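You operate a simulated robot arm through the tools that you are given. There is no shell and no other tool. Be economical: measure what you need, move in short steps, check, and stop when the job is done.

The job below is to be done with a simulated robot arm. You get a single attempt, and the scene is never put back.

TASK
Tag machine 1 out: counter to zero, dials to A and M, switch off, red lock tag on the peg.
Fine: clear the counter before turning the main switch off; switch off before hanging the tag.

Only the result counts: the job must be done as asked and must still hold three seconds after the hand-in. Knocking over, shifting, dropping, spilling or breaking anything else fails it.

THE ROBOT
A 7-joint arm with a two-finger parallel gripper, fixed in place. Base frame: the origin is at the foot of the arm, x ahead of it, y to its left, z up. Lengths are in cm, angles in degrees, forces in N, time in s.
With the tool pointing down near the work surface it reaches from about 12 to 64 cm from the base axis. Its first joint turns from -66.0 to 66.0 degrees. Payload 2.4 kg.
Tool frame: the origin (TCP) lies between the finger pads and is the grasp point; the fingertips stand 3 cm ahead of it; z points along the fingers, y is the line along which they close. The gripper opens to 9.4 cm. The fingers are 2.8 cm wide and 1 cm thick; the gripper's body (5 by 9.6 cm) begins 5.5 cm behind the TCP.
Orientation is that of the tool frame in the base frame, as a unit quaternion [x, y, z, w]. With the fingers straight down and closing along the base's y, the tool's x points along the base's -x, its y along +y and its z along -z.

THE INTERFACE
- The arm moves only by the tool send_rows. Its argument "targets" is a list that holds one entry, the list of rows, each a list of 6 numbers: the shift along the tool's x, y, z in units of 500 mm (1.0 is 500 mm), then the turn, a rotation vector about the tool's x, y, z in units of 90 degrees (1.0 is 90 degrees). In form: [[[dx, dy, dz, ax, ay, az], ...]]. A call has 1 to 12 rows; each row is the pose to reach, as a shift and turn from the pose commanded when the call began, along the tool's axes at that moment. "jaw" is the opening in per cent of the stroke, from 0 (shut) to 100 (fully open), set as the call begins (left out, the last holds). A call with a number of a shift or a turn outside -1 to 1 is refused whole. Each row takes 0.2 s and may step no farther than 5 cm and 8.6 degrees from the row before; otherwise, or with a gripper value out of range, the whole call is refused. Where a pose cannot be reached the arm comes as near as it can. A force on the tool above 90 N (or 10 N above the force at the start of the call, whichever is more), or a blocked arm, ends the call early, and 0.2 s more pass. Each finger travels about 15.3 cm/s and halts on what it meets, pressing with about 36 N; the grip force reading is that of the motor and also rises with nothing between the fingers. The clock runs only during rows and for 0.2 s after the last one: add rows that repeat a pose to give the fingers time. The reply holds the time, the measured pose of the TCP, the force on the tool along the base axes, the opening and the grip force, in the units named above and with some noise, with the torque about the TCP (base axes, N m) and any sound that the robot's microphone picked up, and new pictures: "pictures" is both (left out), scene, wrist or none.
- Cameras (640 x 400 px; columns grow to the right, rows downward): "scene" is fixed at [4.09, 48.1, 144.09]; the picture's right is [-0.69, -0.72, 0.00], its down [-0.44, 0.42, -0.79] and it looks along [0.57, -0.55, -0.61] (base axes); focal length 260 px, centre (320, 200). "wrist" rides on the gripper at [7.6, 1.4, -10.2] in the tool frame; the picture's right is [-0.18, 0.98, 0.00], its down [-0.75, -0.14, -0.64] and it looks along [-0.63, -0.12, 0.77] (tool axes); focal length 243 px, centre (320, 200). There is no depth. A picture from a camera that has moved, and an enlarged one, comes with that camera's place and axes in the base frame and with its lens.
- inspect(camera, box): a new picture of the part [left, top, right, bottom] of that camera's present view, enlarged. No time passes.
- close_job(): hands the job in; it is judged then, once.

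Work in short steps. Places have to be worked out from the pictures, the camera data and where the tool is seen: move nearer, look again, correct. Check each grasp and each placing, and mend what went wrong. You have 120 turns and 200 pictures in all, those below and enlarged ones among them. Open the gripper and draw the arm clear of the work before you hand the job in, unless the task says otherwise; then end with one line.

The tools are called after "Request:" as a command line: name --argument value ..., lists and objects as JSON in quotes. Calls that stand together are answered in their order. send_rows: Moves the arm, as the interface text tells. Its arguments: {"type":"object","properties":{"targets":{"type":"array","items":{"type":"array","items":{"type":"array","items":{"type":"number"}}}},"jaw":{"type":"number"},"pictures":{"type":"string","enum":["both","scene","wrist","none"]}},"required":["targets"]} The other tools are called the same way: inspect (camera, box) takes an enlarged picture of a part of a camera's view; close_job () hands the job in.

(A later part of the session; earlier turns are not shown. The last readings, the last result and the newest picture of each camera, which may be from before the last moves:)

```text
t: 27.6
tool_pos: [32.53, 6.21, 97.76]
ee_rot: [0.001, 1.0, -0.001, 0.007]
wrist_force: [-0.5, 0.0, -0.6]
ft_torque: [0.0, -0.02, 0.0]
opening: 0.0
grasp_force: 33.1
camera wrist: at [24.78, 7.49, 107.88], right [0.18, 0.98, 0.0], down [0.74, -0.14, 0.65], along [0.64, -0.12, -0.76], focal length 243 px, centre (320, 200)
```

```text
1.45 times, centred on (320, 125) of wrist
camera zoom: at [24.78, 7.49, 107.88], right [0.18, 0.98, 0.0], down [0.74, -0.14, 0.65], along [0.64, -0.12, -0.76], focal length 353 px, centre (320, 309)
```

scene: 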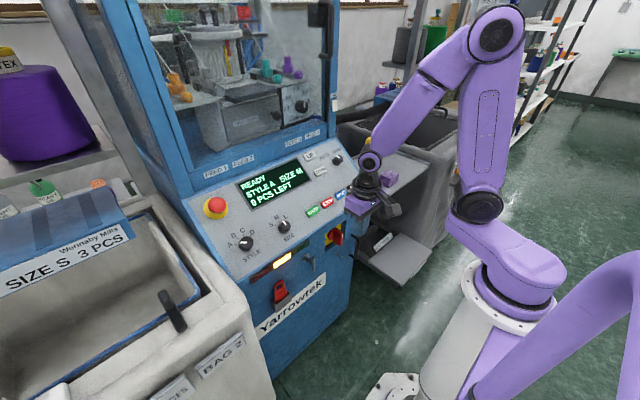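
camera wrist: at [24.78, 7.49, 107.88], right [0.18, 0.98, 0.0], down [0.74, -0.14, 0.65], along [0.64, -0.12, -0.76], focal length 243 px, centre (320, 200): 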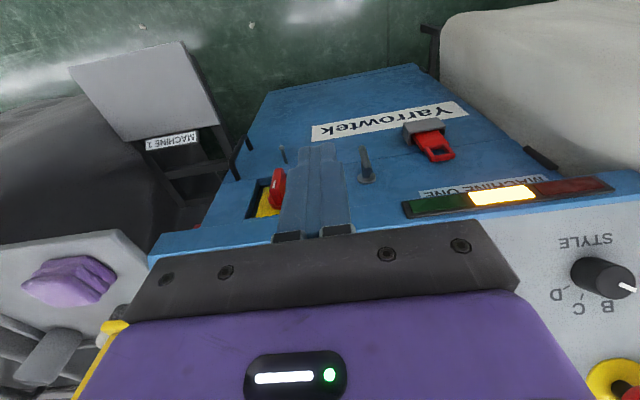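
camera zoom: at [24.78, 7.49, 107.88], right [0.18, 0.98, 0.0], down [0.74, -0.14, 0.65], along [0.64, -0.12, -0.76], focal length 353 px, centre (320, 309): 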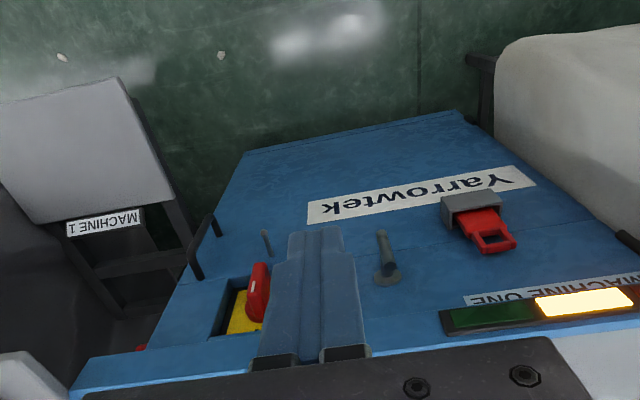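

Good view of the front. Enlarging the switch, the stubs and the tag.

Request:
inspect --camera "wrist" --box '[225, 130, 305, 230]'

Request:
inspect --camera "wrist" --box '[340, 95, 470, 205]'

Request:
inspect --camera "scene" --box '[290, 215, 360, 275]'

Request:
inspect --camera "scene" --box '[255, 265, 305, 315]'

```text
4.00 times, centred on (265, 180) of wrist
camera zoom: at [24.78, 7.49, 107.88], right [0.18, 0.98, 0.0], down [0.74, -0.14, 0.65], along [0.64, -0.12, -0.76], focal length 970 px, centre (540, 280)
```

zoom: 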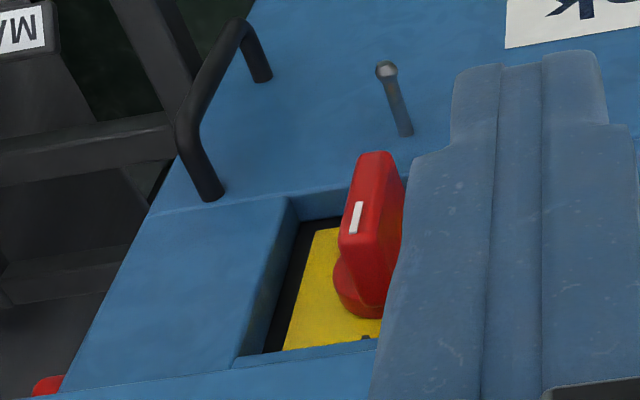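

```text
3.64 times, centred on (405, 150) of wrist
camera zoom: at [24.78, 7.49, 107.88], right [0.18, 0.98, 0.0], down [0.74, -0.14, 0.65], along [0.64, -0.12, -0.76], focal length 882 px, centre (11, 382)
```

zoom: 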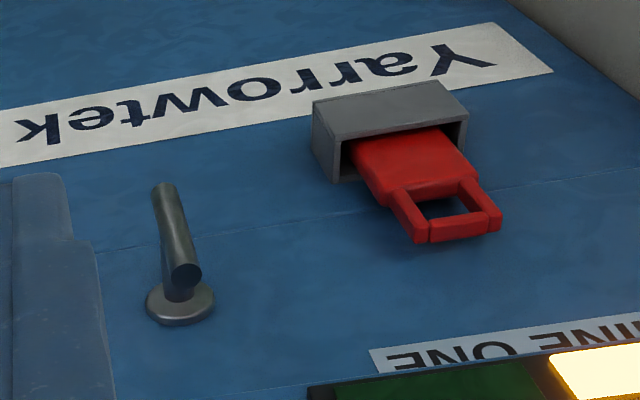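

```text
6.67 times, centred on (325, 245) of scene
camera zoom: at [4.09, 48.1, 144.09], right [-0.69, -0.72, 0.0], down [-0.44, 0.42, -0.79], along [0.57, -0.55, -0.61], focal length 1735 px, centre (287, -100)
```

zoom: 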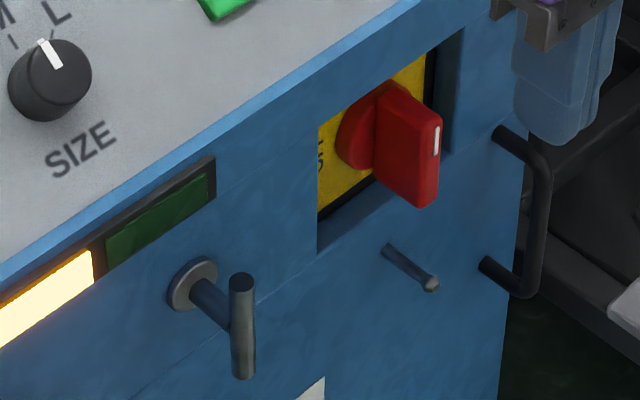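

```text
8.00 times, centred on (280, 290) of scene
camera zoom: at [4.09, 48.1, 144.09], right [-0.69, -0.72, 0.0], down [-0.44, 0.42, -0.79], along [0.57, -0.55, -0.61], focal length 2082 px, centre (640, -520)
```

zoom: 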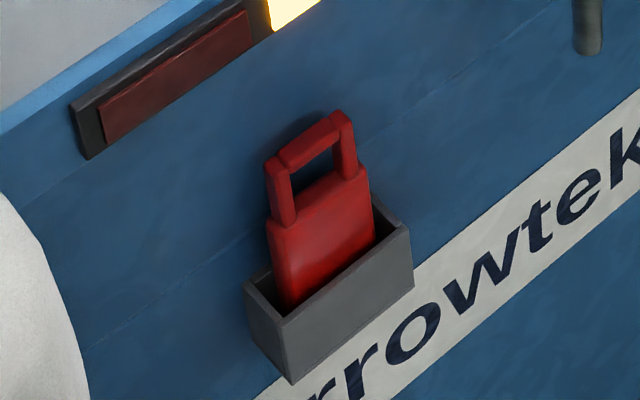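

The ball-tipped straight peg is at about (46.4,-4.3,64.5), rooted at x≈50.2. The switch blade's outer face is at about (48.2,-5.2,72.7), and the tag's loop bar at about (48.4,23.2,73.4). I need to read the switch plate.

Request:
inspect --camera "scene" --box '[320, 218, 345, 248]'

Request:
send_rows --targets '[[[0, -0.08, 0, 0, 0, 0], [0, -0.16, 0.02, 0, 0, 0], [0, -0.24, 0.06, 0, 0, 0], [0, -0.32, 0.1, 0, 0, 0], [0, -0.38, 0.12, 0, 0, 0], [0, -0.38, 0.12, 0, 0, 0]]]' --pictures "wrist"

```text
13.33 times, centred on (332, 233) of scene
camera zoom: at [4.09, 48.1, 144.09], right [-0.69, -0.72, 0.0], down [-0.44, 0.42, -0.79], along [0.57, -0.55, -0.61], focal length 3470 px, centre (153, -240)
```

zoom: 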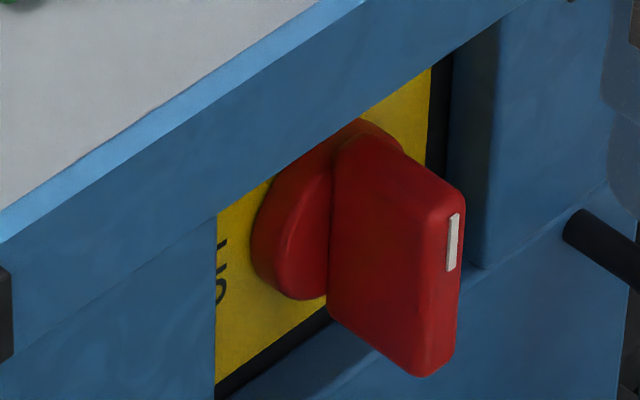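

```text
t: 29.0
tool_pos: [32.57, -12.89, 91.9]
ee_rot: [0.001, 1.0, 0.0, 0.008]
wrist_force: [0.2, -0.3, -0.1]
ft_torque: [0.0, -0.01, 0.0]
opening: 0.0
grasp_force: 33.0
camera wrist: at [24.8, -11.62, 101.97], right [0.18, 0.98, 0.0], down [0.74, -0.14, 0.65], along [0.64, -0.12, -0.76], focal length 243 px, centre (320, 200)
```

wrist: 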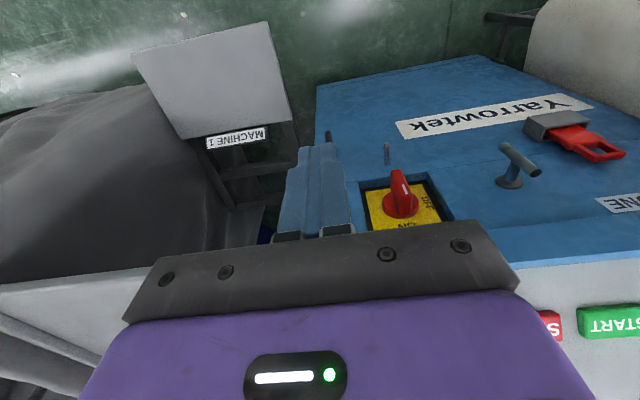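

Request:
inspect --camera "wrist" --box '[355, 135, 455, 240]'

```text
3.81 times, centred on (405, 188) of wrist
camera zoom: at [24.8, -11.62, 101.97], right [0.18, 0.98, 0.0], down [0.74, -0.14, 0.65], along [0.64, -0.12, -0.76], focal length 924 px, centre (-4, 248)
```

zoom: 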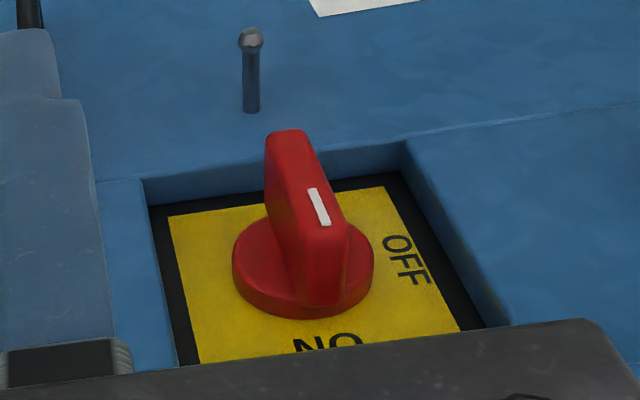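

ON is at the top and OFF at the left (+y), so the switch turns 90° ccw. A level tool is only reachable close in if the wrist stays well below or beyond the shoulder, so I'll descend tool-down in front of the machine first and then pitch up.

Request:
send_rows --targets '[[[0.004, 0.015, 0.09, 0, 0, 0], [0.008, 0.03, 0.18, 0, 0, 0], [0.012, 0.045, 0.27, 0, 0, 0], [0.016, 0.06, 0.36, 0, 0, 0], [0.02, 0.075, 0.45, 0, 0, 0], [0.024, 0.09, 0.54, 0, 0, 0], [0.028, 0.105, 0.63, 0, 0, 0], [0.03, 0.12, 0.72, 0, 0, 0], [0.03, 0.12, 0.72, 0, 0, 0]]]'

```text
t: 31.0
tool_pos: [31.66, -6.88, 55.92]
ee_rot: [0.0, 1.0, 0.0, 0.008]
wrist_force: [-0.3, -0.8, 0.2]
ft_torque: [-0.03, 0.0, 0.0]
opening: 0.0
grasp_force: 33.4
camera wrist: at [23.85, -5.51, 65.87], right [0.18, 0.98, 0.0], down [0.74, -0.14, 0.65], along [0.64, -0.12, -0.76], focal length 243 px, centre (320, 200)
```

scene: 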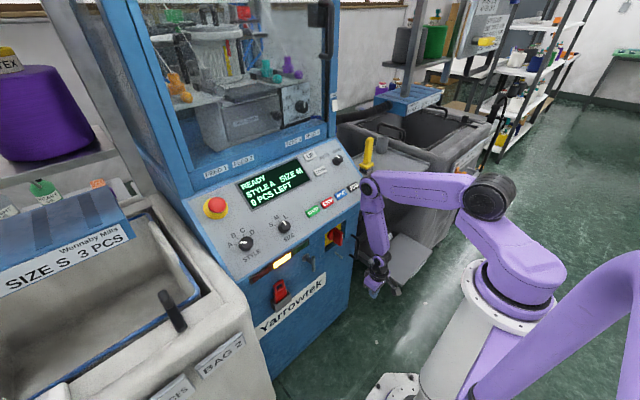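
wrist: 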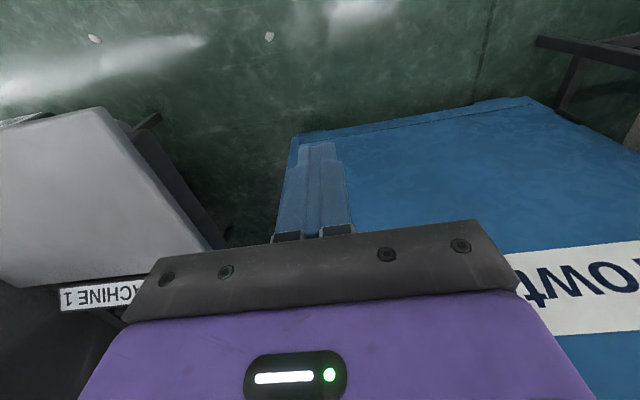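

Clear there. Pitching the tool up to level at about (39,-5.2,59.5) along a low arc.

Request:
send_rows --targets '[[[-0.016, 0.003, 0.03, 0, -0.0909, 0], [-0.032, 0.006, 0.06, 0, -0.1818, 0], [-0.048, 0.009, 0.09, 0, -0.2727, 0], [-0.064, 0.012, 0.11, 0, -0.3636, 0], [-0.08, 0.015, 0.12, 0, -0.4545, 0], [-0.096, 0.018, 0.12, 0, -0.5454, 0], [-0.108, 0.021, 0.1, 0, -0.6363, 0], [-0.12, 0.024, 0.07, 0, -0.7272, 0], [-0.13, 0.027, 0.03, 0, -0.8181, 0], [-0.14, 0.03, -0.02, 0, -0.909, 0], [-0.146, 0.034, -0.07, 0, -0.995, 0], [-0.146, 0.034, -0.07, 0, -0.995, 0]]]' --jaw 55

```text
t: 33.6
tool_pos: [33.27, -0.67, 72.17]
ee_rot: [-0.001, 0.71, 0.0, 0.704]
wrist_force: [-0.2, 0.3, 0.4]
ft_torque: [0.0, -0.01, 0.01]
opening: 5.21
grasp_force: 0.0
out of reach, approached as far as the arm can: row 3, 4, 5, 6, 7, 8, 9, 10, 11, 12
camera wrist: at [22.95, 0.64, 64.53], right [0.0, 0.98, 0.18], down [-0.64, -0.14, 0.76], along [0.77, -0.12, 0.62], focal length 243 px, centre (320, 200)
```

scene: 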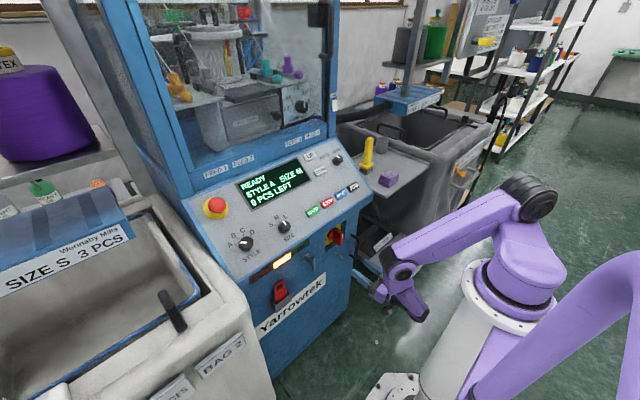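
wrist: 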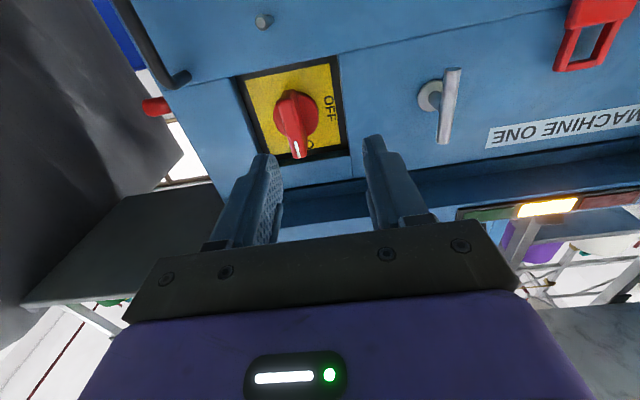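

It reached a level pose at (33.3,-0.7,72.2), a useful front view. Measuring the switch, peg and tag from here.

Request:
inspect --camera "wrist" --box '[220, 0, 380, 170]'

Request:
inspect --camera "wrist" --box '[400, 0, 640, 150]'

```text
2.35 times, centred on (300, 85) of wrist
camera zoom: at [22.95, 0.64, 64.53], right [0.0, 0.98, 0.18], down [-0.64, -0.14, 0.76], along [0.77, -0.12, 0.62], focal length 571 px, centre (367, 471)
```

zoom: 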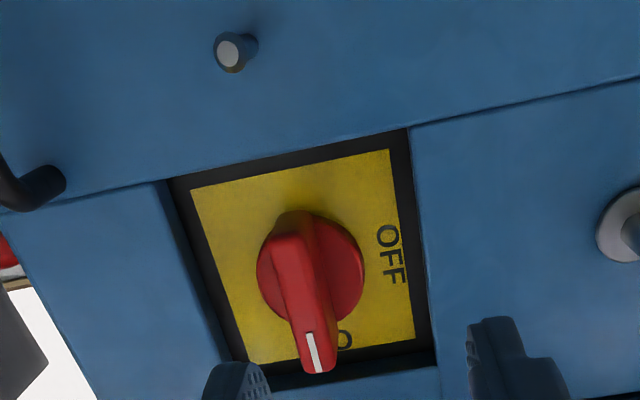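

```text
2.67 times, centred on (520, 75) of wrist
camera zoom: at [22.95, 0.64, 64.53], right [0.0, 0.98, 0.18], down [-0.64, -0.14, 0.76], along [0.77, -0.12, 0.62], focal length 647 px, centre (-213, 533)
```

zoom: 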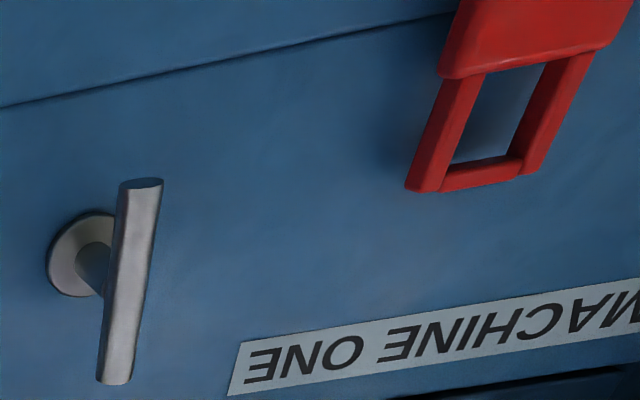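

Refined: blade outer-face centre (47.1,-4.1,74.2), peg tip (46.2,-4.2,64.9), tag bar (48.4,23.2,73.4) with shoulder z≈70.2. I'm moving in front of the switch blade with the jaw straddling it.

Request:
send_rows --targets '[[[-0.0406, -0.0686, 0.02, 0, 0, 0], [-0.0406, -0.0686, 0.09, 0, 0, 0], [-0.0406, -0.0686, 0.15, 0, 0, 0], [-0.0406, -0.0686, 0.2, 0, 0, 0], [-0.0406, -0.0686, 0.2, 0, 0, 0]]]'

```text
t: 34.8
tool_pos: [43.4, -3.68, 74.0]
ee_rot: [0.0, 0.704, 0.0, 0.71]
wrist_force: [0.0, -0.6, -0.1]
ft_torque: [-0.01, 0.0, 0.0]
opening: 5.15
grasp_force: 0.1
camera wrist: at [33.18, -2.36, 66.32], right [0.0, 0.98, 0.18], down [-0.65, -0.14, 0.75], along [0.76, -0.12, 0.64], focal length 243 px, centre (320, 200)
```

scene: 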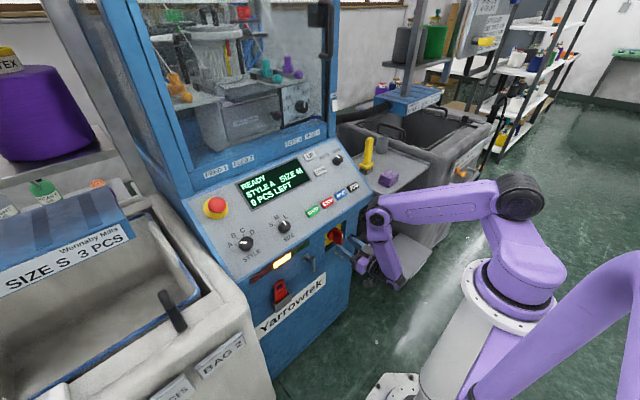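
wrist: 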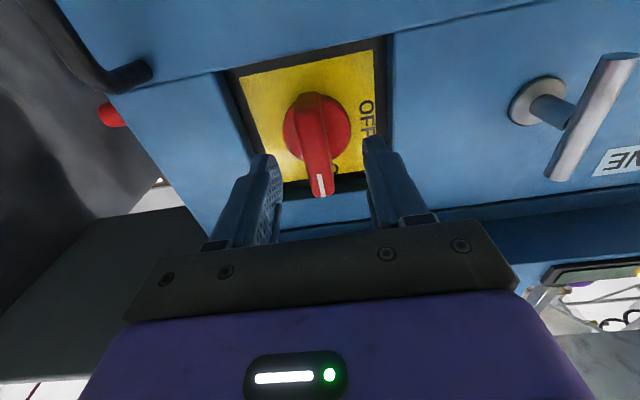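

Centred. Advance 3.4 cm and close on the blade.

Request:
send_rows --targets '[[[-0.004, -0.007, 0.03, 0, 0, 0], [-0.005, -0.007, 0.06, 0, 0, 0], [-0.005, -0.007, 0.068, 0, 0, 0], [-0.005, -0.007, 0.068, 0, 0, 0]]]' --pictures "none"

Request:
send_rows --targets '[[[0, 0, 0, 0, 0, 0], [0, 0, 0, 0, 0, 0], [0, 0, 0, 0, 0, 0]]]' --jaw 0

```text
t: 35.8
tool_pos: [46.72, -3.87, 74.26]
ee_rot: [-0.001, 0.705, 0.001, 0.709]
wrist_force: [0.3, 0.5, 0.6]
ft_torque: [0.02, 0.01, 0.05]
opening: 5.15
grasp_force: 0.1
```

```text
t: 36.6
tool_pos: [46.64, -3.98, 74.21]
ee_rot: [0.0, 0.704, -0.001, 0.71]
wrist_force: [0.3, -3.0, 1.8]
ft_torque: [0.01, 0.11, -0.04]
opening: 2.13
grasp_force: 45.9
camera wrist: at [36.52, -2.67, 66.52], right [0.0, 0.98, 0.18], down [-0.65, -0.14, 0.75], along [0.76, -0.12, 0.64], focal length 243 px, centre (320, 200)
```

scene: 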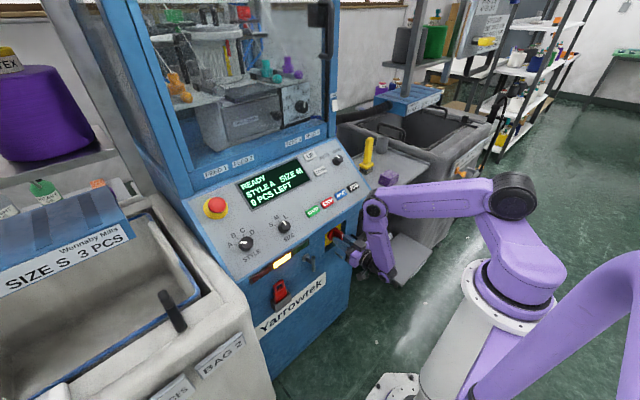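
wrist: 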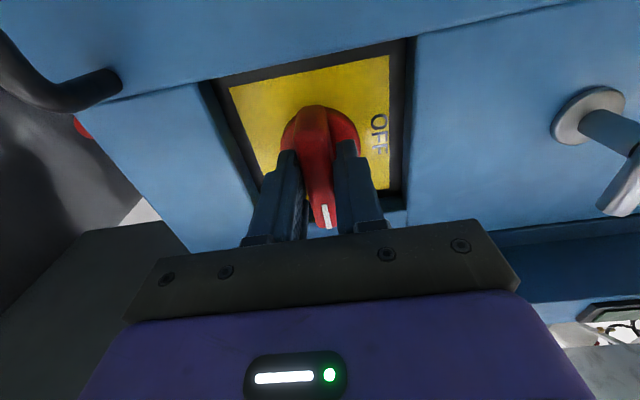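

Gripped. Turning ccw 42° first, watching force.

Request:
send_rows --targets '[[[0, 0, 0, 0, 0, -0.094], [0, 0, 0, 0, 0, -0.188], [0, 0, 0, 0, 0, -0.282], [0, 0, 0, 0, 0, -0.376], [0, 0, 0, 0, 0, -0.47]]]'

```text
t: 37.8
tool_pos: [46.66, -4.08, 74.28]
ee_rot: [-0.254, 0.656, -0.259, 0.662]
wrist_force: [-3.5, -13.2, 6.7]
ft_torque: [0.08, -0.87, 0.67]
opening: 2.15
grasp_force: 45.0
camera wrist: at [36.48, -8.29, 67.58], right [0.01, 0.85, -0.53], down [-0.65, 0.41, 0.65], along [0.76, 0.34, 0.55], focal length 243 px, centre (320, 200)
```

scene: 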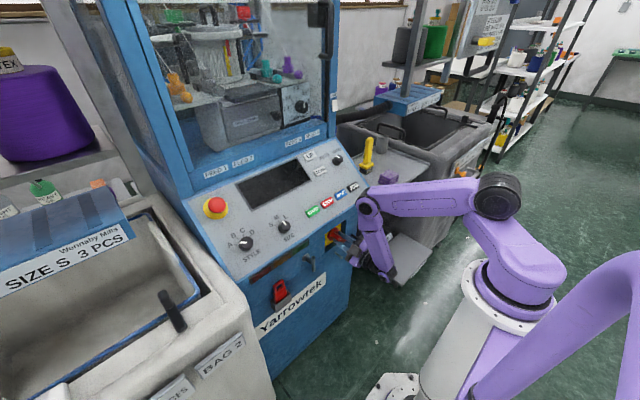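
wrist: 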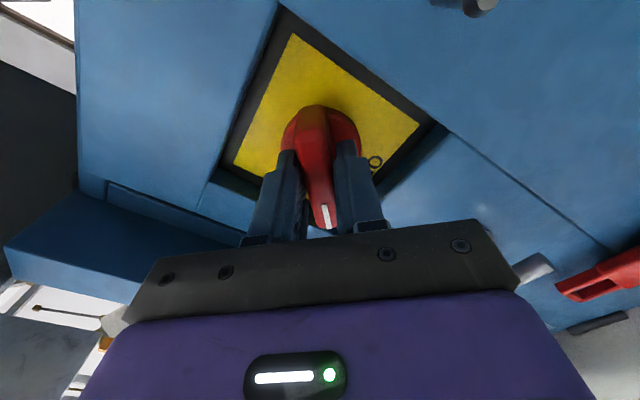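

The display already went dark. I'll complete the turn to 90°.

Request:
send_rows --targets '[[[0, 0, 0, 0, 0, -0.089], [0, 0, 0, 0, 0, -0.178], [0, 0, 0, 0, 0, -0.267], [0, 0, 0, 0, 0, -0.356], [0, 0, 0, 0, 0, -0.445], [0, 0, 0, 0, 0, -0.53]]]'

```text
t: 39.2
tool_pos: [46.71, -4.24, 74.5]
ee_rot: [0.496, -0.497, 0.506, -0.501]
wrist_force: [-3.5, -24.2, 26.9]
ft_torque: [0.29, 0.02, 0.7]
opening: 2.14
grasp_force: 45.3
camera wrist: at [36.45, -11.84, 72.85], right [0.02, 0.18, -0.98], down [-0.64, 0.76, 0.13], along [0.77, 0.63, 0.13], focal length 243 px, centre (320, 200)
```

scene: 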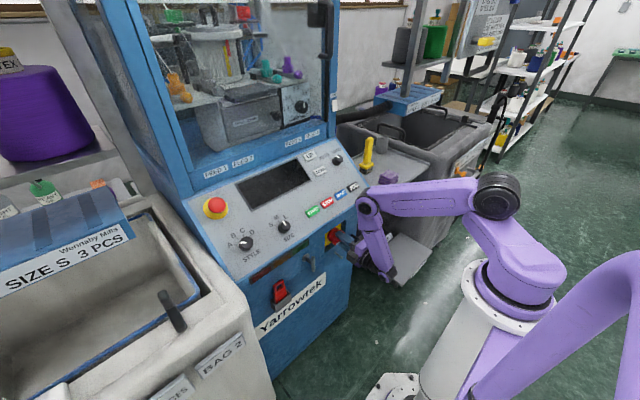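
wrist: 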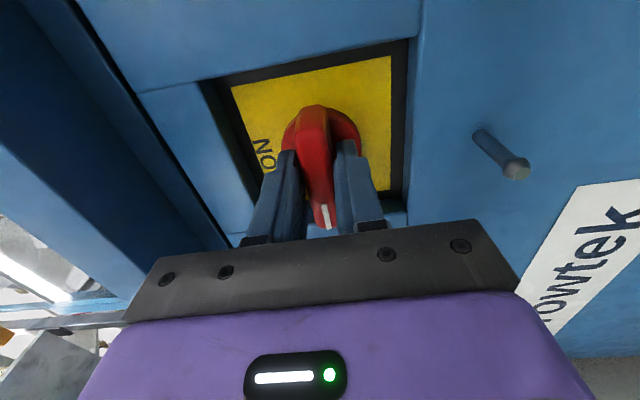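

The blade is horizontal with its mark toward OFF. Releasing and backing off 6 cm.

Request:
send_rows --targets '[[[0, 0, 0, 0, 0, 0], [0, 0, 0, 0, 0, 0], [0, 0, -0.03, 0, 0, 0], [0, 0, -0.08, 0, 0, 0], [0, 0, -0.14, 0, 0, 0], [0, 0, -0.14, 0, 0, 0]]]' --jaw 50

Request:
inspect --camera "scene" --box '[290, 215, 360, 275]'

Request:
inspect --camera "wrist" --box '[220, 60, 420, 230]'

```text
t: 40.6
tool_pos: [39.63, -3.96, 74.28]
ee_rot: [-0.498, 0.499, -0.501, 0.502]
wrist_force: [0.1, 0.5, 0.4]
ft_torque: [0.01, -0.01, 0.01]
opening: 4.7
grasp_force: 0.1
camera wrist: at [29.42, -11.7, 72.61], right [0.01, 0.18, -0.98], down [-0.64, 0.75, 0.14], along [0.77, 0.63, 0.12], focal length 243 px, centre (320, 200)
```

scene: 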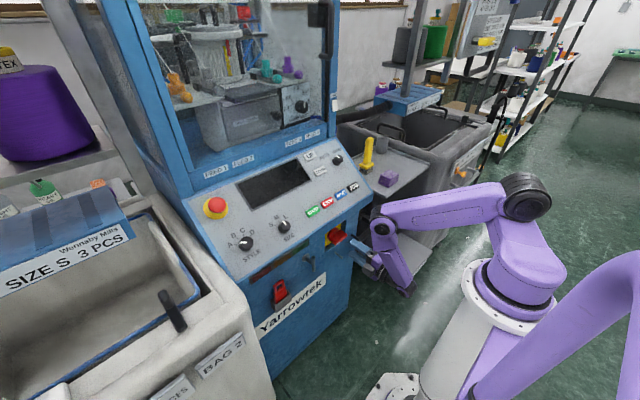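
wrist: 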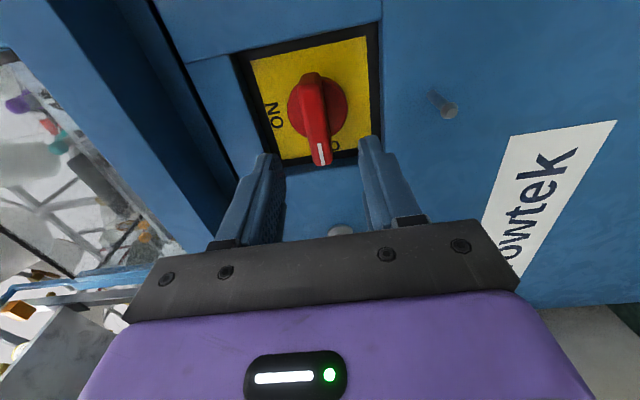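

```text
6.67 times, centred on (325, 245) of scene
camera zoom: at [4.09, 48.1, 144.09], right [-0.69, -0.72, 0.0], down [-0.44, 0.42, -0.79], along [0.57, -0.55, -0.61], focal length 1735 px, centre (287, -100)
```

zoom: 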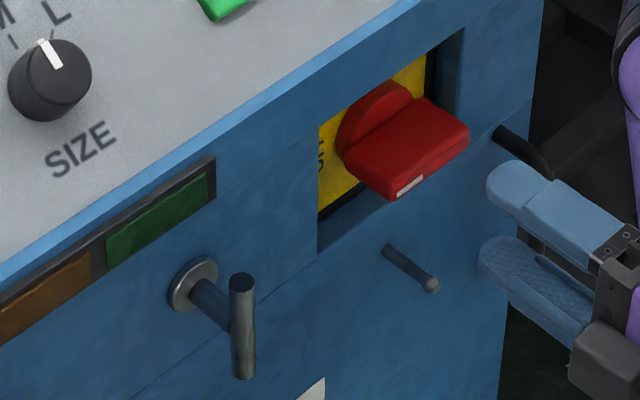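

```text
2.35 times, centred on (320, 145) of wrist
camera zoom: at [29.42, -11.7, 72.61], right [0.01, 0.18, -0.98], down [-0.64, 0.75, 0.14], along [0.77, 0.63, 0.12], focal length 571 px, centre (320, 329)
```

zoom: 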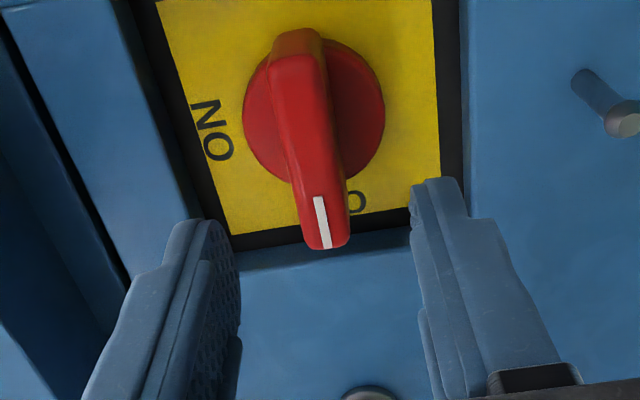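

The switch is OFF. Before grabbing the tag I'll roll the hand back to 0 and test whether the low level pose needed at the peg (z≈62) is reachable, staying clear at x≈41.

Request:
send_rows --targets '[[[0, 0, 0, 0, 0, 0.091], [0, 0, 0, 0, 0, 0.182], [0, 0, 0, 0, 0, 0.273], [0, 0, 0, 0, 0, 0.364], [0, 0, 0, 0, 0, 0.455], [0, 0, 0, 0, 0, 0.546], [0, 0, 0, 0, 0, 0.637], [0, 0, 0, 0, 0, 0.728], [0, 0, 0, 0, 0, 0.819], [0, 0, 0, 0, 0, 0.91], [0, 0, 0, 0, 0, 1.0], [0, 0, 0, 0, 0, 1.0]]]' --pictures "none"

Request:
send_rows --targets '[[[0.06, 0, 0.01, 0, 0, 0], [0.12, 0, 0.02, 0, 0, 0], [0.18, 0, 0.02, 0, 0, 0], [0.24, 0, 0.02, 0, 0, 0], [0.24, 0, 0.02, 0, 0, 0]]]'

```text
t: 43.2
tool_pos: [39.81, -4.01, 74.24]
ee_rot: [0.001, 0.705, 0.0, 0.709]
wrist_force: [0.4, -0.6, -0.7]
ft_torque: [-0.02, -0.01, 0.0]
opening: 4.7
grasp_force: 0.0
```

```text
t: 44.4
tool_pos: [41.2, -4.15, 69.95]
ee_rot: [0.0, 0.706, -0.001, 0.708]
wrist_force: [0.2, -0.2, 0.5]
ft_torque: [-0.02, 0.0, 0.01]
opening: 4.69
grasp_force: 0.0
out of reach, approached as far as the arm can: row 2, 3, 4, 5
camera wrist: at [31.04, -2.82, 62.24], right [0.0, 0.98, 0.18], down [-0.65, -0.14, 0.75], along [0.76, -0.12, 0.64], focal length 243 px, centre (320, 200)
```

scene: 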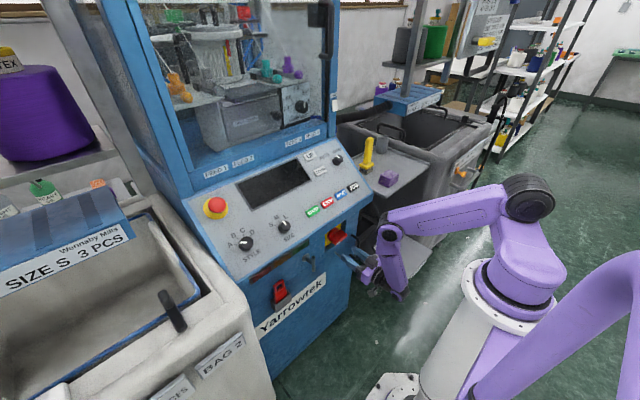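
wrist: 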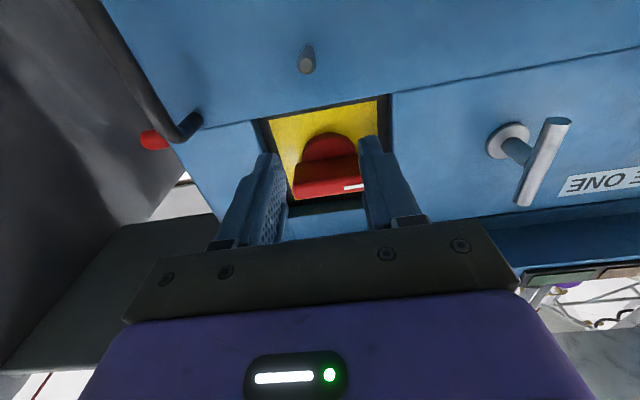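

Level stops at z≈70, so I'll use a 30° downward pitch for the tag work. Testing that pose low in front of the peg.

Request:
send_rows --targets '[[[0.0, 0, -0.01, 0, 0.0833, 0], [0.04, 0, -0.01, 0, 0.1667, 0], [0.08, 0, -0.01, 0, 0.25, 0], [0.12, 0, -0.01, 0, 0.333, 0], [0.16, 0, -0.01, 0, 0.333, 0], [0.16, 0, -0.01, 0, 0.333, 0]]]'

```text
t: 45.8
tool_pos: [40.71, -4.11, 61.78]
ee_rot: [-0.001, 0.864, 0.001, 0.503]
wrist_force: [0.0, -0.5, -0.4]
ft_torque: [0.0, 0.0, -0.01]
opening: 4.73
grasp_force: 0.1
camera wrist: at [28.01, -2.86, 60.22], right [0.09, 0.98, 0.16], down [-0.19, -0.14, 0.97], along [0.98, -0.12, 0.17], focal length 243 px, centre (320, 200)
```

scene: 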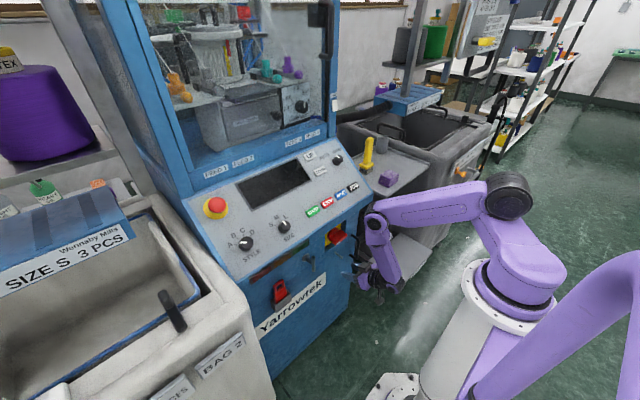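
wrist: 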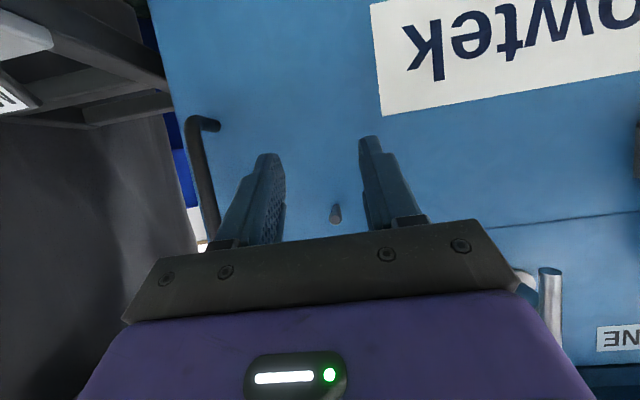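

The pitched pose works; the peg tip reads about (46.2,-4.1,65.2). Now going over in front of the tag, staying at x≈41 and opening the jaw to 7 cm.

Request:
send_rows --targets '[[[-0.029, 0.078, -0.0144, 0, 0, 0], [-0.058, 0.156, -0.0289, 0, 0, 0], [-0.087, 0.234, -0.0433, 0, 0, 0], [-0.116, 0.312, -0.0577, 0, 0, 0], [-0.145, 0.39, -0.0721, 0, 0, 0], [-0.174, 0.468, -0.0866, 0, 0, 0], [-0.203, 0.546, -0.101, 0, 0, 0], [-0.203, 0.546, -0.101, 0, 0, 0]]]' --jaw 75

Request:
inspect --camera "wrist" --box '[220, 60, 420, 230]'

Request:
inspect --camera "scene" --box '[245, 260, 325, 320]'

```text
t: 47.6
tool_pos: [41.0, 23.35, 72.85]
ee_rot: [0.0, 0.864, -0.001, 0.503]
wrist_force: [-0.5, -0.3, 0.7]
ft_torque: [-0.01, 0.0, -0.02]
opening: 7.05
grasp_force: 0.0
camera wrist: at [28.37, 24.7, 71.29], right [0.09, 0.98, 0.16], down [-0.19, -0.14, 0.97], along [0.98, -0.12, 0.17], focal length 243 px, centre (320, 200)
```

scene: 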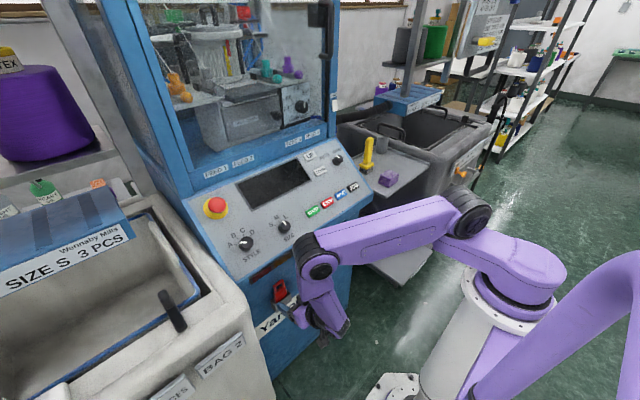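
wrist: 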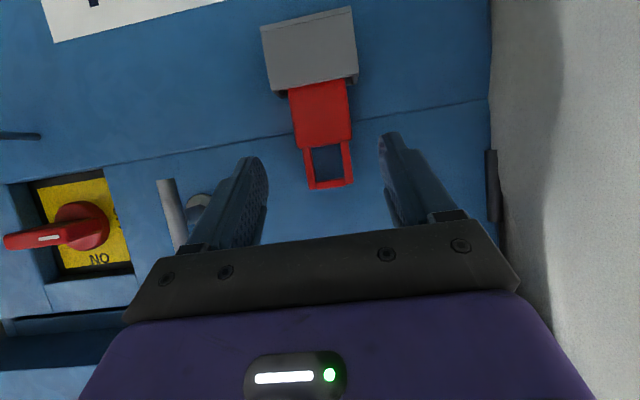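

```text
2.35 times, centred on (320, 145) of wrist
camera zoom: at [28.37, 24.7, 71.29], right [0.09, 0.98, 0.16], down [-0.19, -0.14, 0.97], along [0.98, -0.12, 0.17], focal length 571 px, centre (320, 329)
```

zoom: 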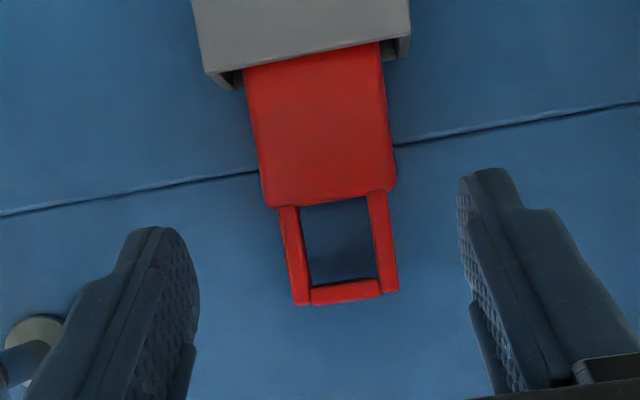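

```text
6.67 times, centred on (285, 290) of scene
camera zoom: at [4.09, 48.1, 144.09], right [-0.69, -0.72, 0.0], down [-0.44, 0.42, -0.79], along [0.57, -0.55, -0.61], focal length 1735 px, centre (553, -400)
```

zoom: 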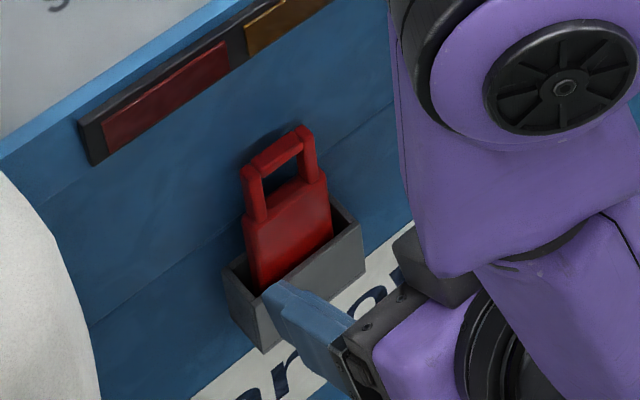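

Tag centre is at y≈23.3, shoulder z≈70.4, holder rim z≈66.3. I'll advance along the fingers to TCP (46.6,23.3,70.1) and then close on the body.

Request:
send_rows --targets '[[[-0.004, 0, 0.04, 0, 0, 0], [-0.0076, 0, 0.08, 0, 0, 0], [-0.0076, 0, 0.11, 0, 0, 0], [-0.0076, 0, 0.122, 0, 0, 0], [-0.0076, 0, 0.122, 0, 0, 0]]]'

Request:
inspect --camera "wrist" --box '[220, 60, 420, 230]'

```text
t: 48.8
tool_pos: [46.69, 23.32, 70.26]
ee_rot: [-0.002, 0.865, 0.0, 0.502]
wrist_force: [-9.7, 0.3, 2.7]
ft_torque: [-0.2, -0.07, -0.38]
opening: 7.01
grasp_force: 0.1
camera wrist: at [34.0, 24.58, 68.67], right [0.09, 0.98, 0.16], down [-0.18, -0.14, 0.97], along [0.98, -0.12, 0.17], focal length 243 px, centre (320, 200)
```

scene: 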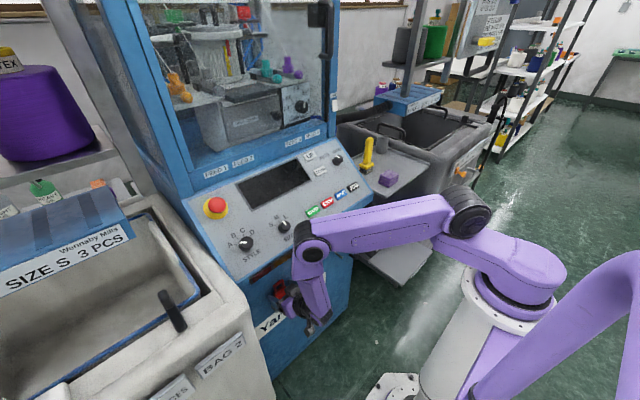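
wrist: 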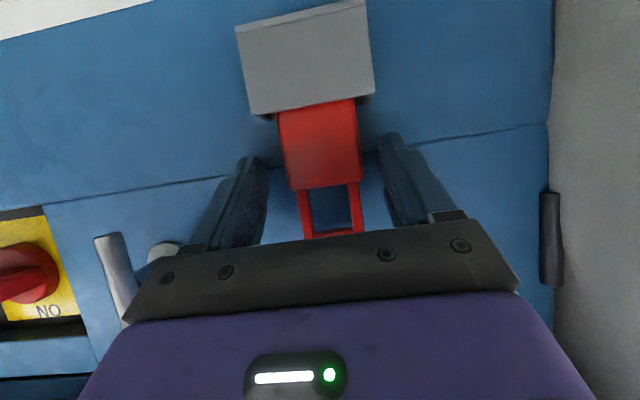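

```text
2.35 times, centred on (320, 145) of wrist
camera zoom: at [34.0, 24.58, 68.67], right [0.09, 0.98, 0.16], down [-0.18, -0.14, 0.97], along [0.98, -0.12, 0.17], focal length 571 px, centre (320, 329)
```

zoom: 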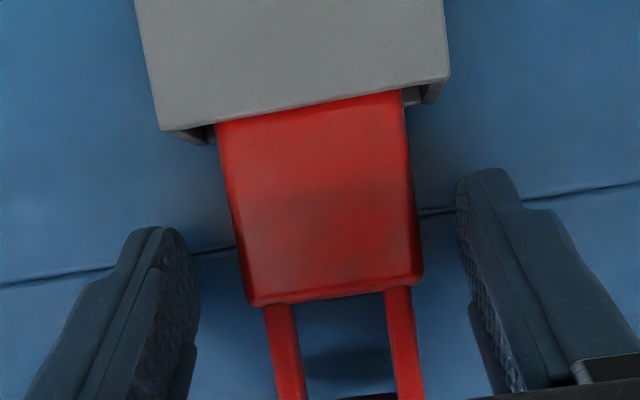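

The tips lightly touch the door (10 N), so I back off 0.4 cm and close on the tag.

Request:
send_rows --targets '[[[0.004, 0, -0.008, 0, 0, 0], [0.004, 0, -0.008, 0, 0, 0]]]' --pictures "none"

Request:
send_rows --targets '[[[0, 0, 0, 0, 0, 0], [0, 0, 0, 0, 0, 0], [0, 0, 0, 0, 0, 0]]]' --jaw 20

Request:
inspect --camera "wrist" --box '[220, 60, 420, 230]'

```text
t: 49.4
tool_pos: [46.31, 23.22, 70.49]
ee_rot: [-0.001, 0.865, 0.0, 0.503]
wrist_force: [0.4, 0.9, 0.3]
ft_torque: [-0.01, -0.01, 0.01]
opening: 7.04
grasp_force: 0.1
```

```text
t: 50.2
tool_pos: [46.19, 23.13, 70.48]
ee_rot: [0.0, 0.864, -0.001, 0.503]
wrist_force: [1.2, 0.0, 3.0]
ft_torque: [-0.09, -0.06, 0.01]
opening: 4.46
grasp_force: 36.3
camera wrist: at [33.6, 24.56, 68.77], right [0.09, 0.98, 0.16], down [-0.19, -0.14, 0.97], along [0.98, -0.12, 0.17], focal length 243 px, centre (320, 200)
```

scene: 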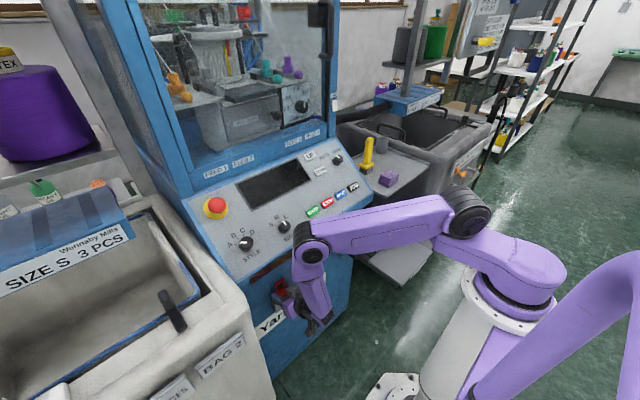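
wrist: 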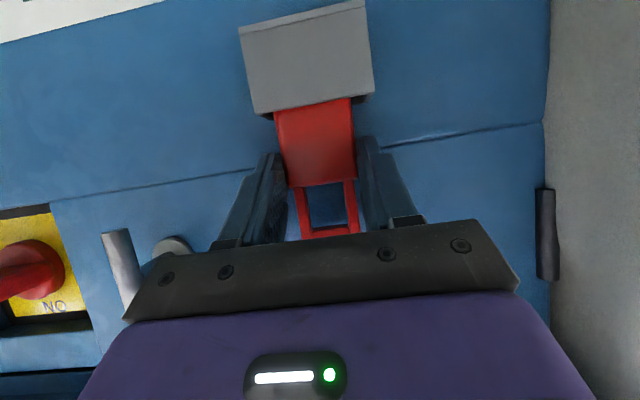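

```text
2.35 times, centred on (320, 145) of wrist
camera zoom: at [33.6, 24.56, 68.77], right [0.09, 0.98, 0.16], down [-0.19, -0.14, 0.97], along [0.98, -0.12, 0.17], focal length 571 px, centre (320, 329)
```

zoom: 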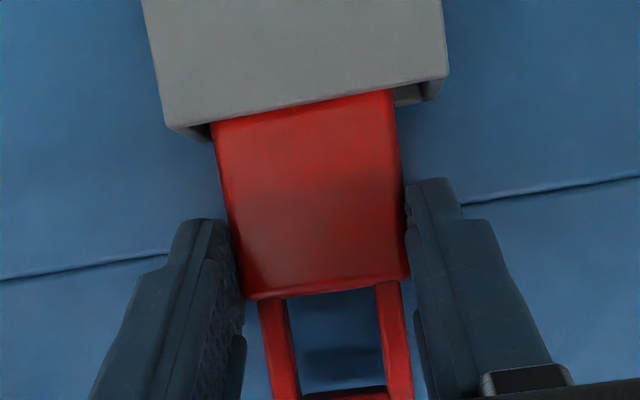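

Gripped at 4.46 cm. Lifting the tag straight up 6 cm.

Request:
send_rows --targets '[[[-0.017, 0, -0.0099, 0, 0, 0], [-0.035, 0, -0.0198, 0, 0, 0], [-0.07, 0, -0.0395, 0, 0, 0], [-0.104, 0, -0.0593, 0, 0, 0], [-0.104, 0, -0.0593, 0, 0, 0]]]'

Request:
inspect --camera "wrist" --box '[220, 60, 420, 230]'

Request:
inspect --camera "scene" --box '[245, 250, 325, 320]'

```text
t: 51.4
tool_pos: [46.39, 23.09, 76.33]
ee_rot: [0.0, 0.864, 0.0, 0.503]
wrist_force: [-0.6, -0.4, 0.9]
ft_torque: [0.0, 0.01, 0.02]
opening: 4.46
grasp_force: 35.7
camera wrist: at [33.6, 24.44, 74.75], right [0.09, 0.98, 0.16], down [-0.19, -0.14, 0.97], along [0.98, -0.12, 0.17], focal length 243 px, centre (320, 200)
```

scene: 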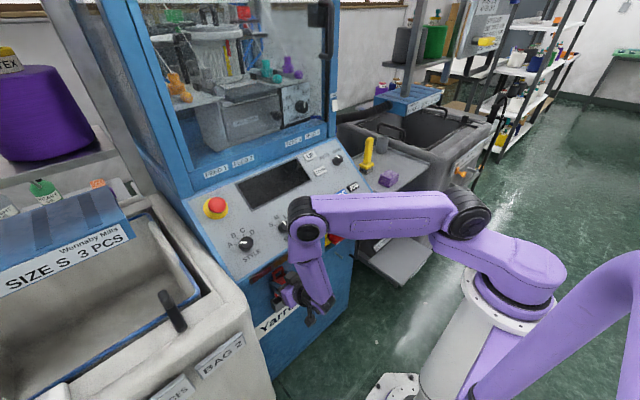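
wrist: 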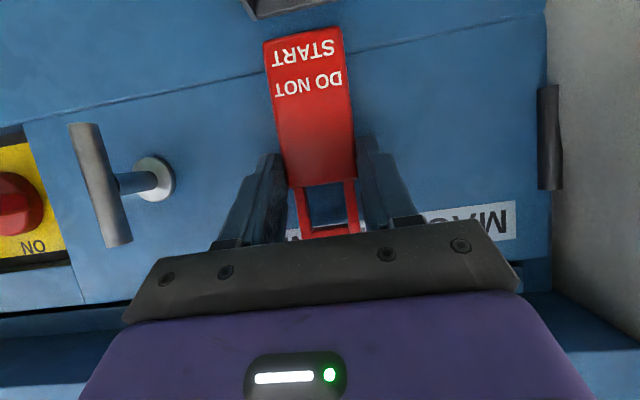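

```text
2.35 times, centred on (320, 145) of wrist
camera zoom: at [33.6, 24.44, 74.75], right [0.09, 0.98, 0.16], down [-0.19, -0.14, 0.97], along [0.98, -0.12, 0.17], focal length 571 px, centre (320, 329)
```

zoom: 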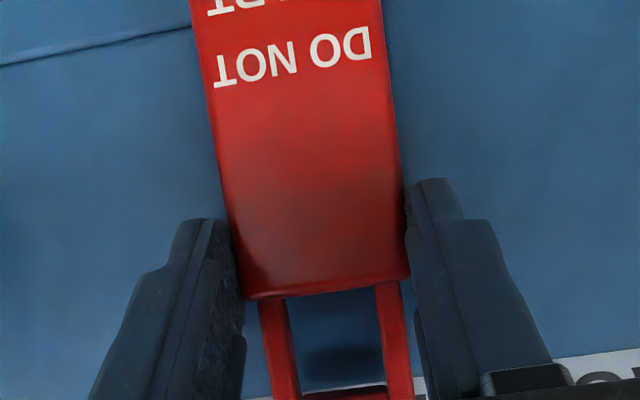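

```text
5.71 times, centred on (285, 285) of scene
camera zoom: at [4.09, 48.1, 144.09], right [-0.69, -0.72, 0.0], down [-0.44, 0.42, -0.79], along [0.57, -0.55, -0.61], focal length 1487 px, centre (520, -286)
```

zoom: 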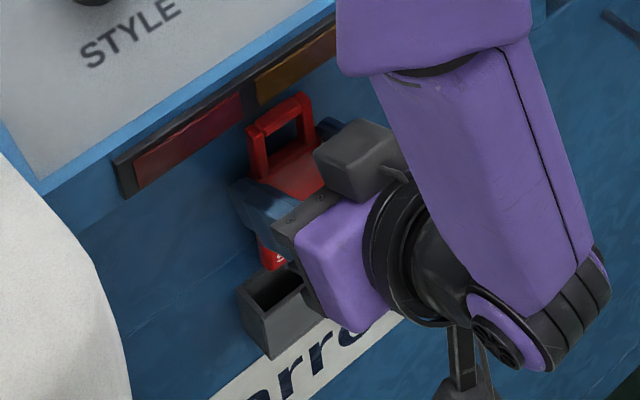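

The tag ("DO NOT START") is out and firmly held, shoulder level with the TCP. I'll back away 6 cm and carry it to in front of the peg.

Request:
send_rows --targets '[[[0.0296, 0, -0.052, 0, 0, 0], [0.0593, 0, -0.104, 0, 0, 0], [0.0908, -0.0779, -0.0861, 0, 0, 0], [0.1224, -0.1557, -0.0681, 0, 0, 0], [0.1539, -0.2336, -0.0502, 0, 0, 0], [0.1854, -0.3114, -0.0323, 0, 0, 0], [0.217, -0.3893, -0.0144, 0, 0, 0], [0.2485, -0.4671, 0.0036, 0, 0, 0], [0.28, -0.545, 0.0215, 0, 0, 0], [0.28, -0.545, 0.0215, 0, 0, 0]]]'

Request:
inspect --camera "wrist" --box '[220, 100, 420, 260]'

Request:
inspect --camera "scene" --box '[310, 215, 390, 285]'

```text
t: 53.6
tool_pos: [40.06, -4.01, 63.73]
ee_rot: [0.0, 0.864, -0.001, 0.503]
wrist_force: [0.0, 0.4, -0.9]
ft_torque: [0.01, 0.0, 0.01]
opening: 4.46
grasp_force: 36.0
camera wrist: at [27.38, -2.64, 62.15], right [0.09, 0.98, 0.16], down [-0.19, -0.14, 0.97], along [0.98, -0.12, 0.17], focal length 243 px, centre (320, 200)
```

scene: 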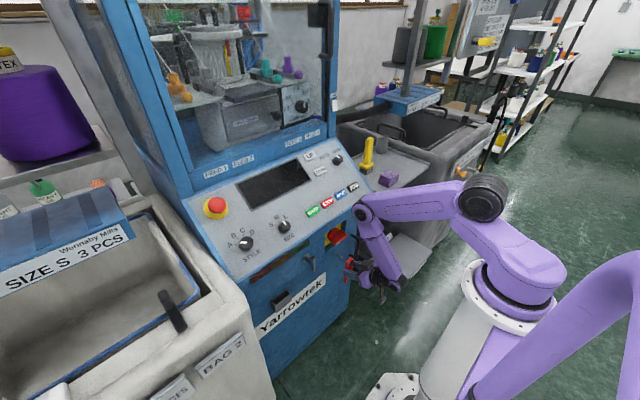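
wrist: 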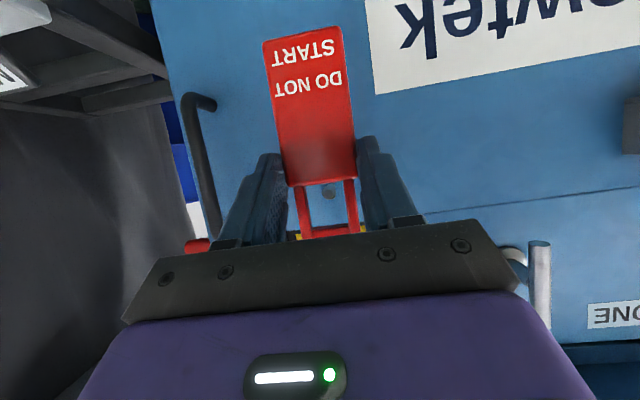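

```text
2.50 times, centred on (320, 180) of wrist
camera zoom: at [27.38, -2.64, 62.15], right [0.09, 0.98, 0.16], down [-0.19, -0.14, 0.97], along [0.98, -0.12, 0.17], focal length 606 px, centre (320, 250)
```

zoom: 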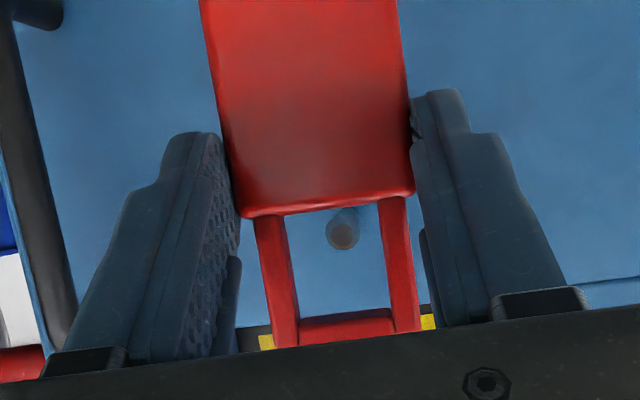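

```text
5.71 times, centred on (350, 250) of scene
camera zoom: at [4.1, 48.1, 144.09], right [-0.69, -0.72, 0.0], down [-0.44, 0.42, -0.79], along [0.57, -0.55, -0.61], focal length 1487 px, centre (149, -86)
```

zoom: 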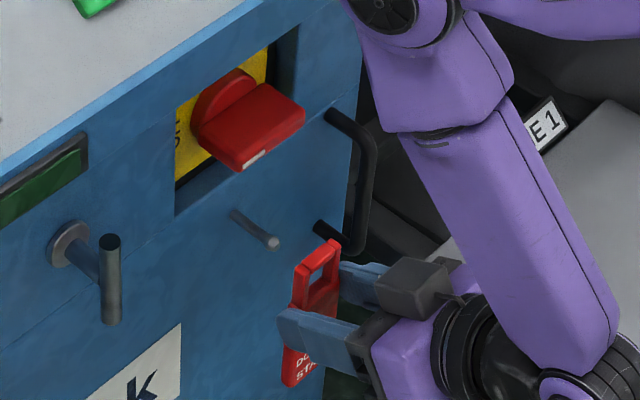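

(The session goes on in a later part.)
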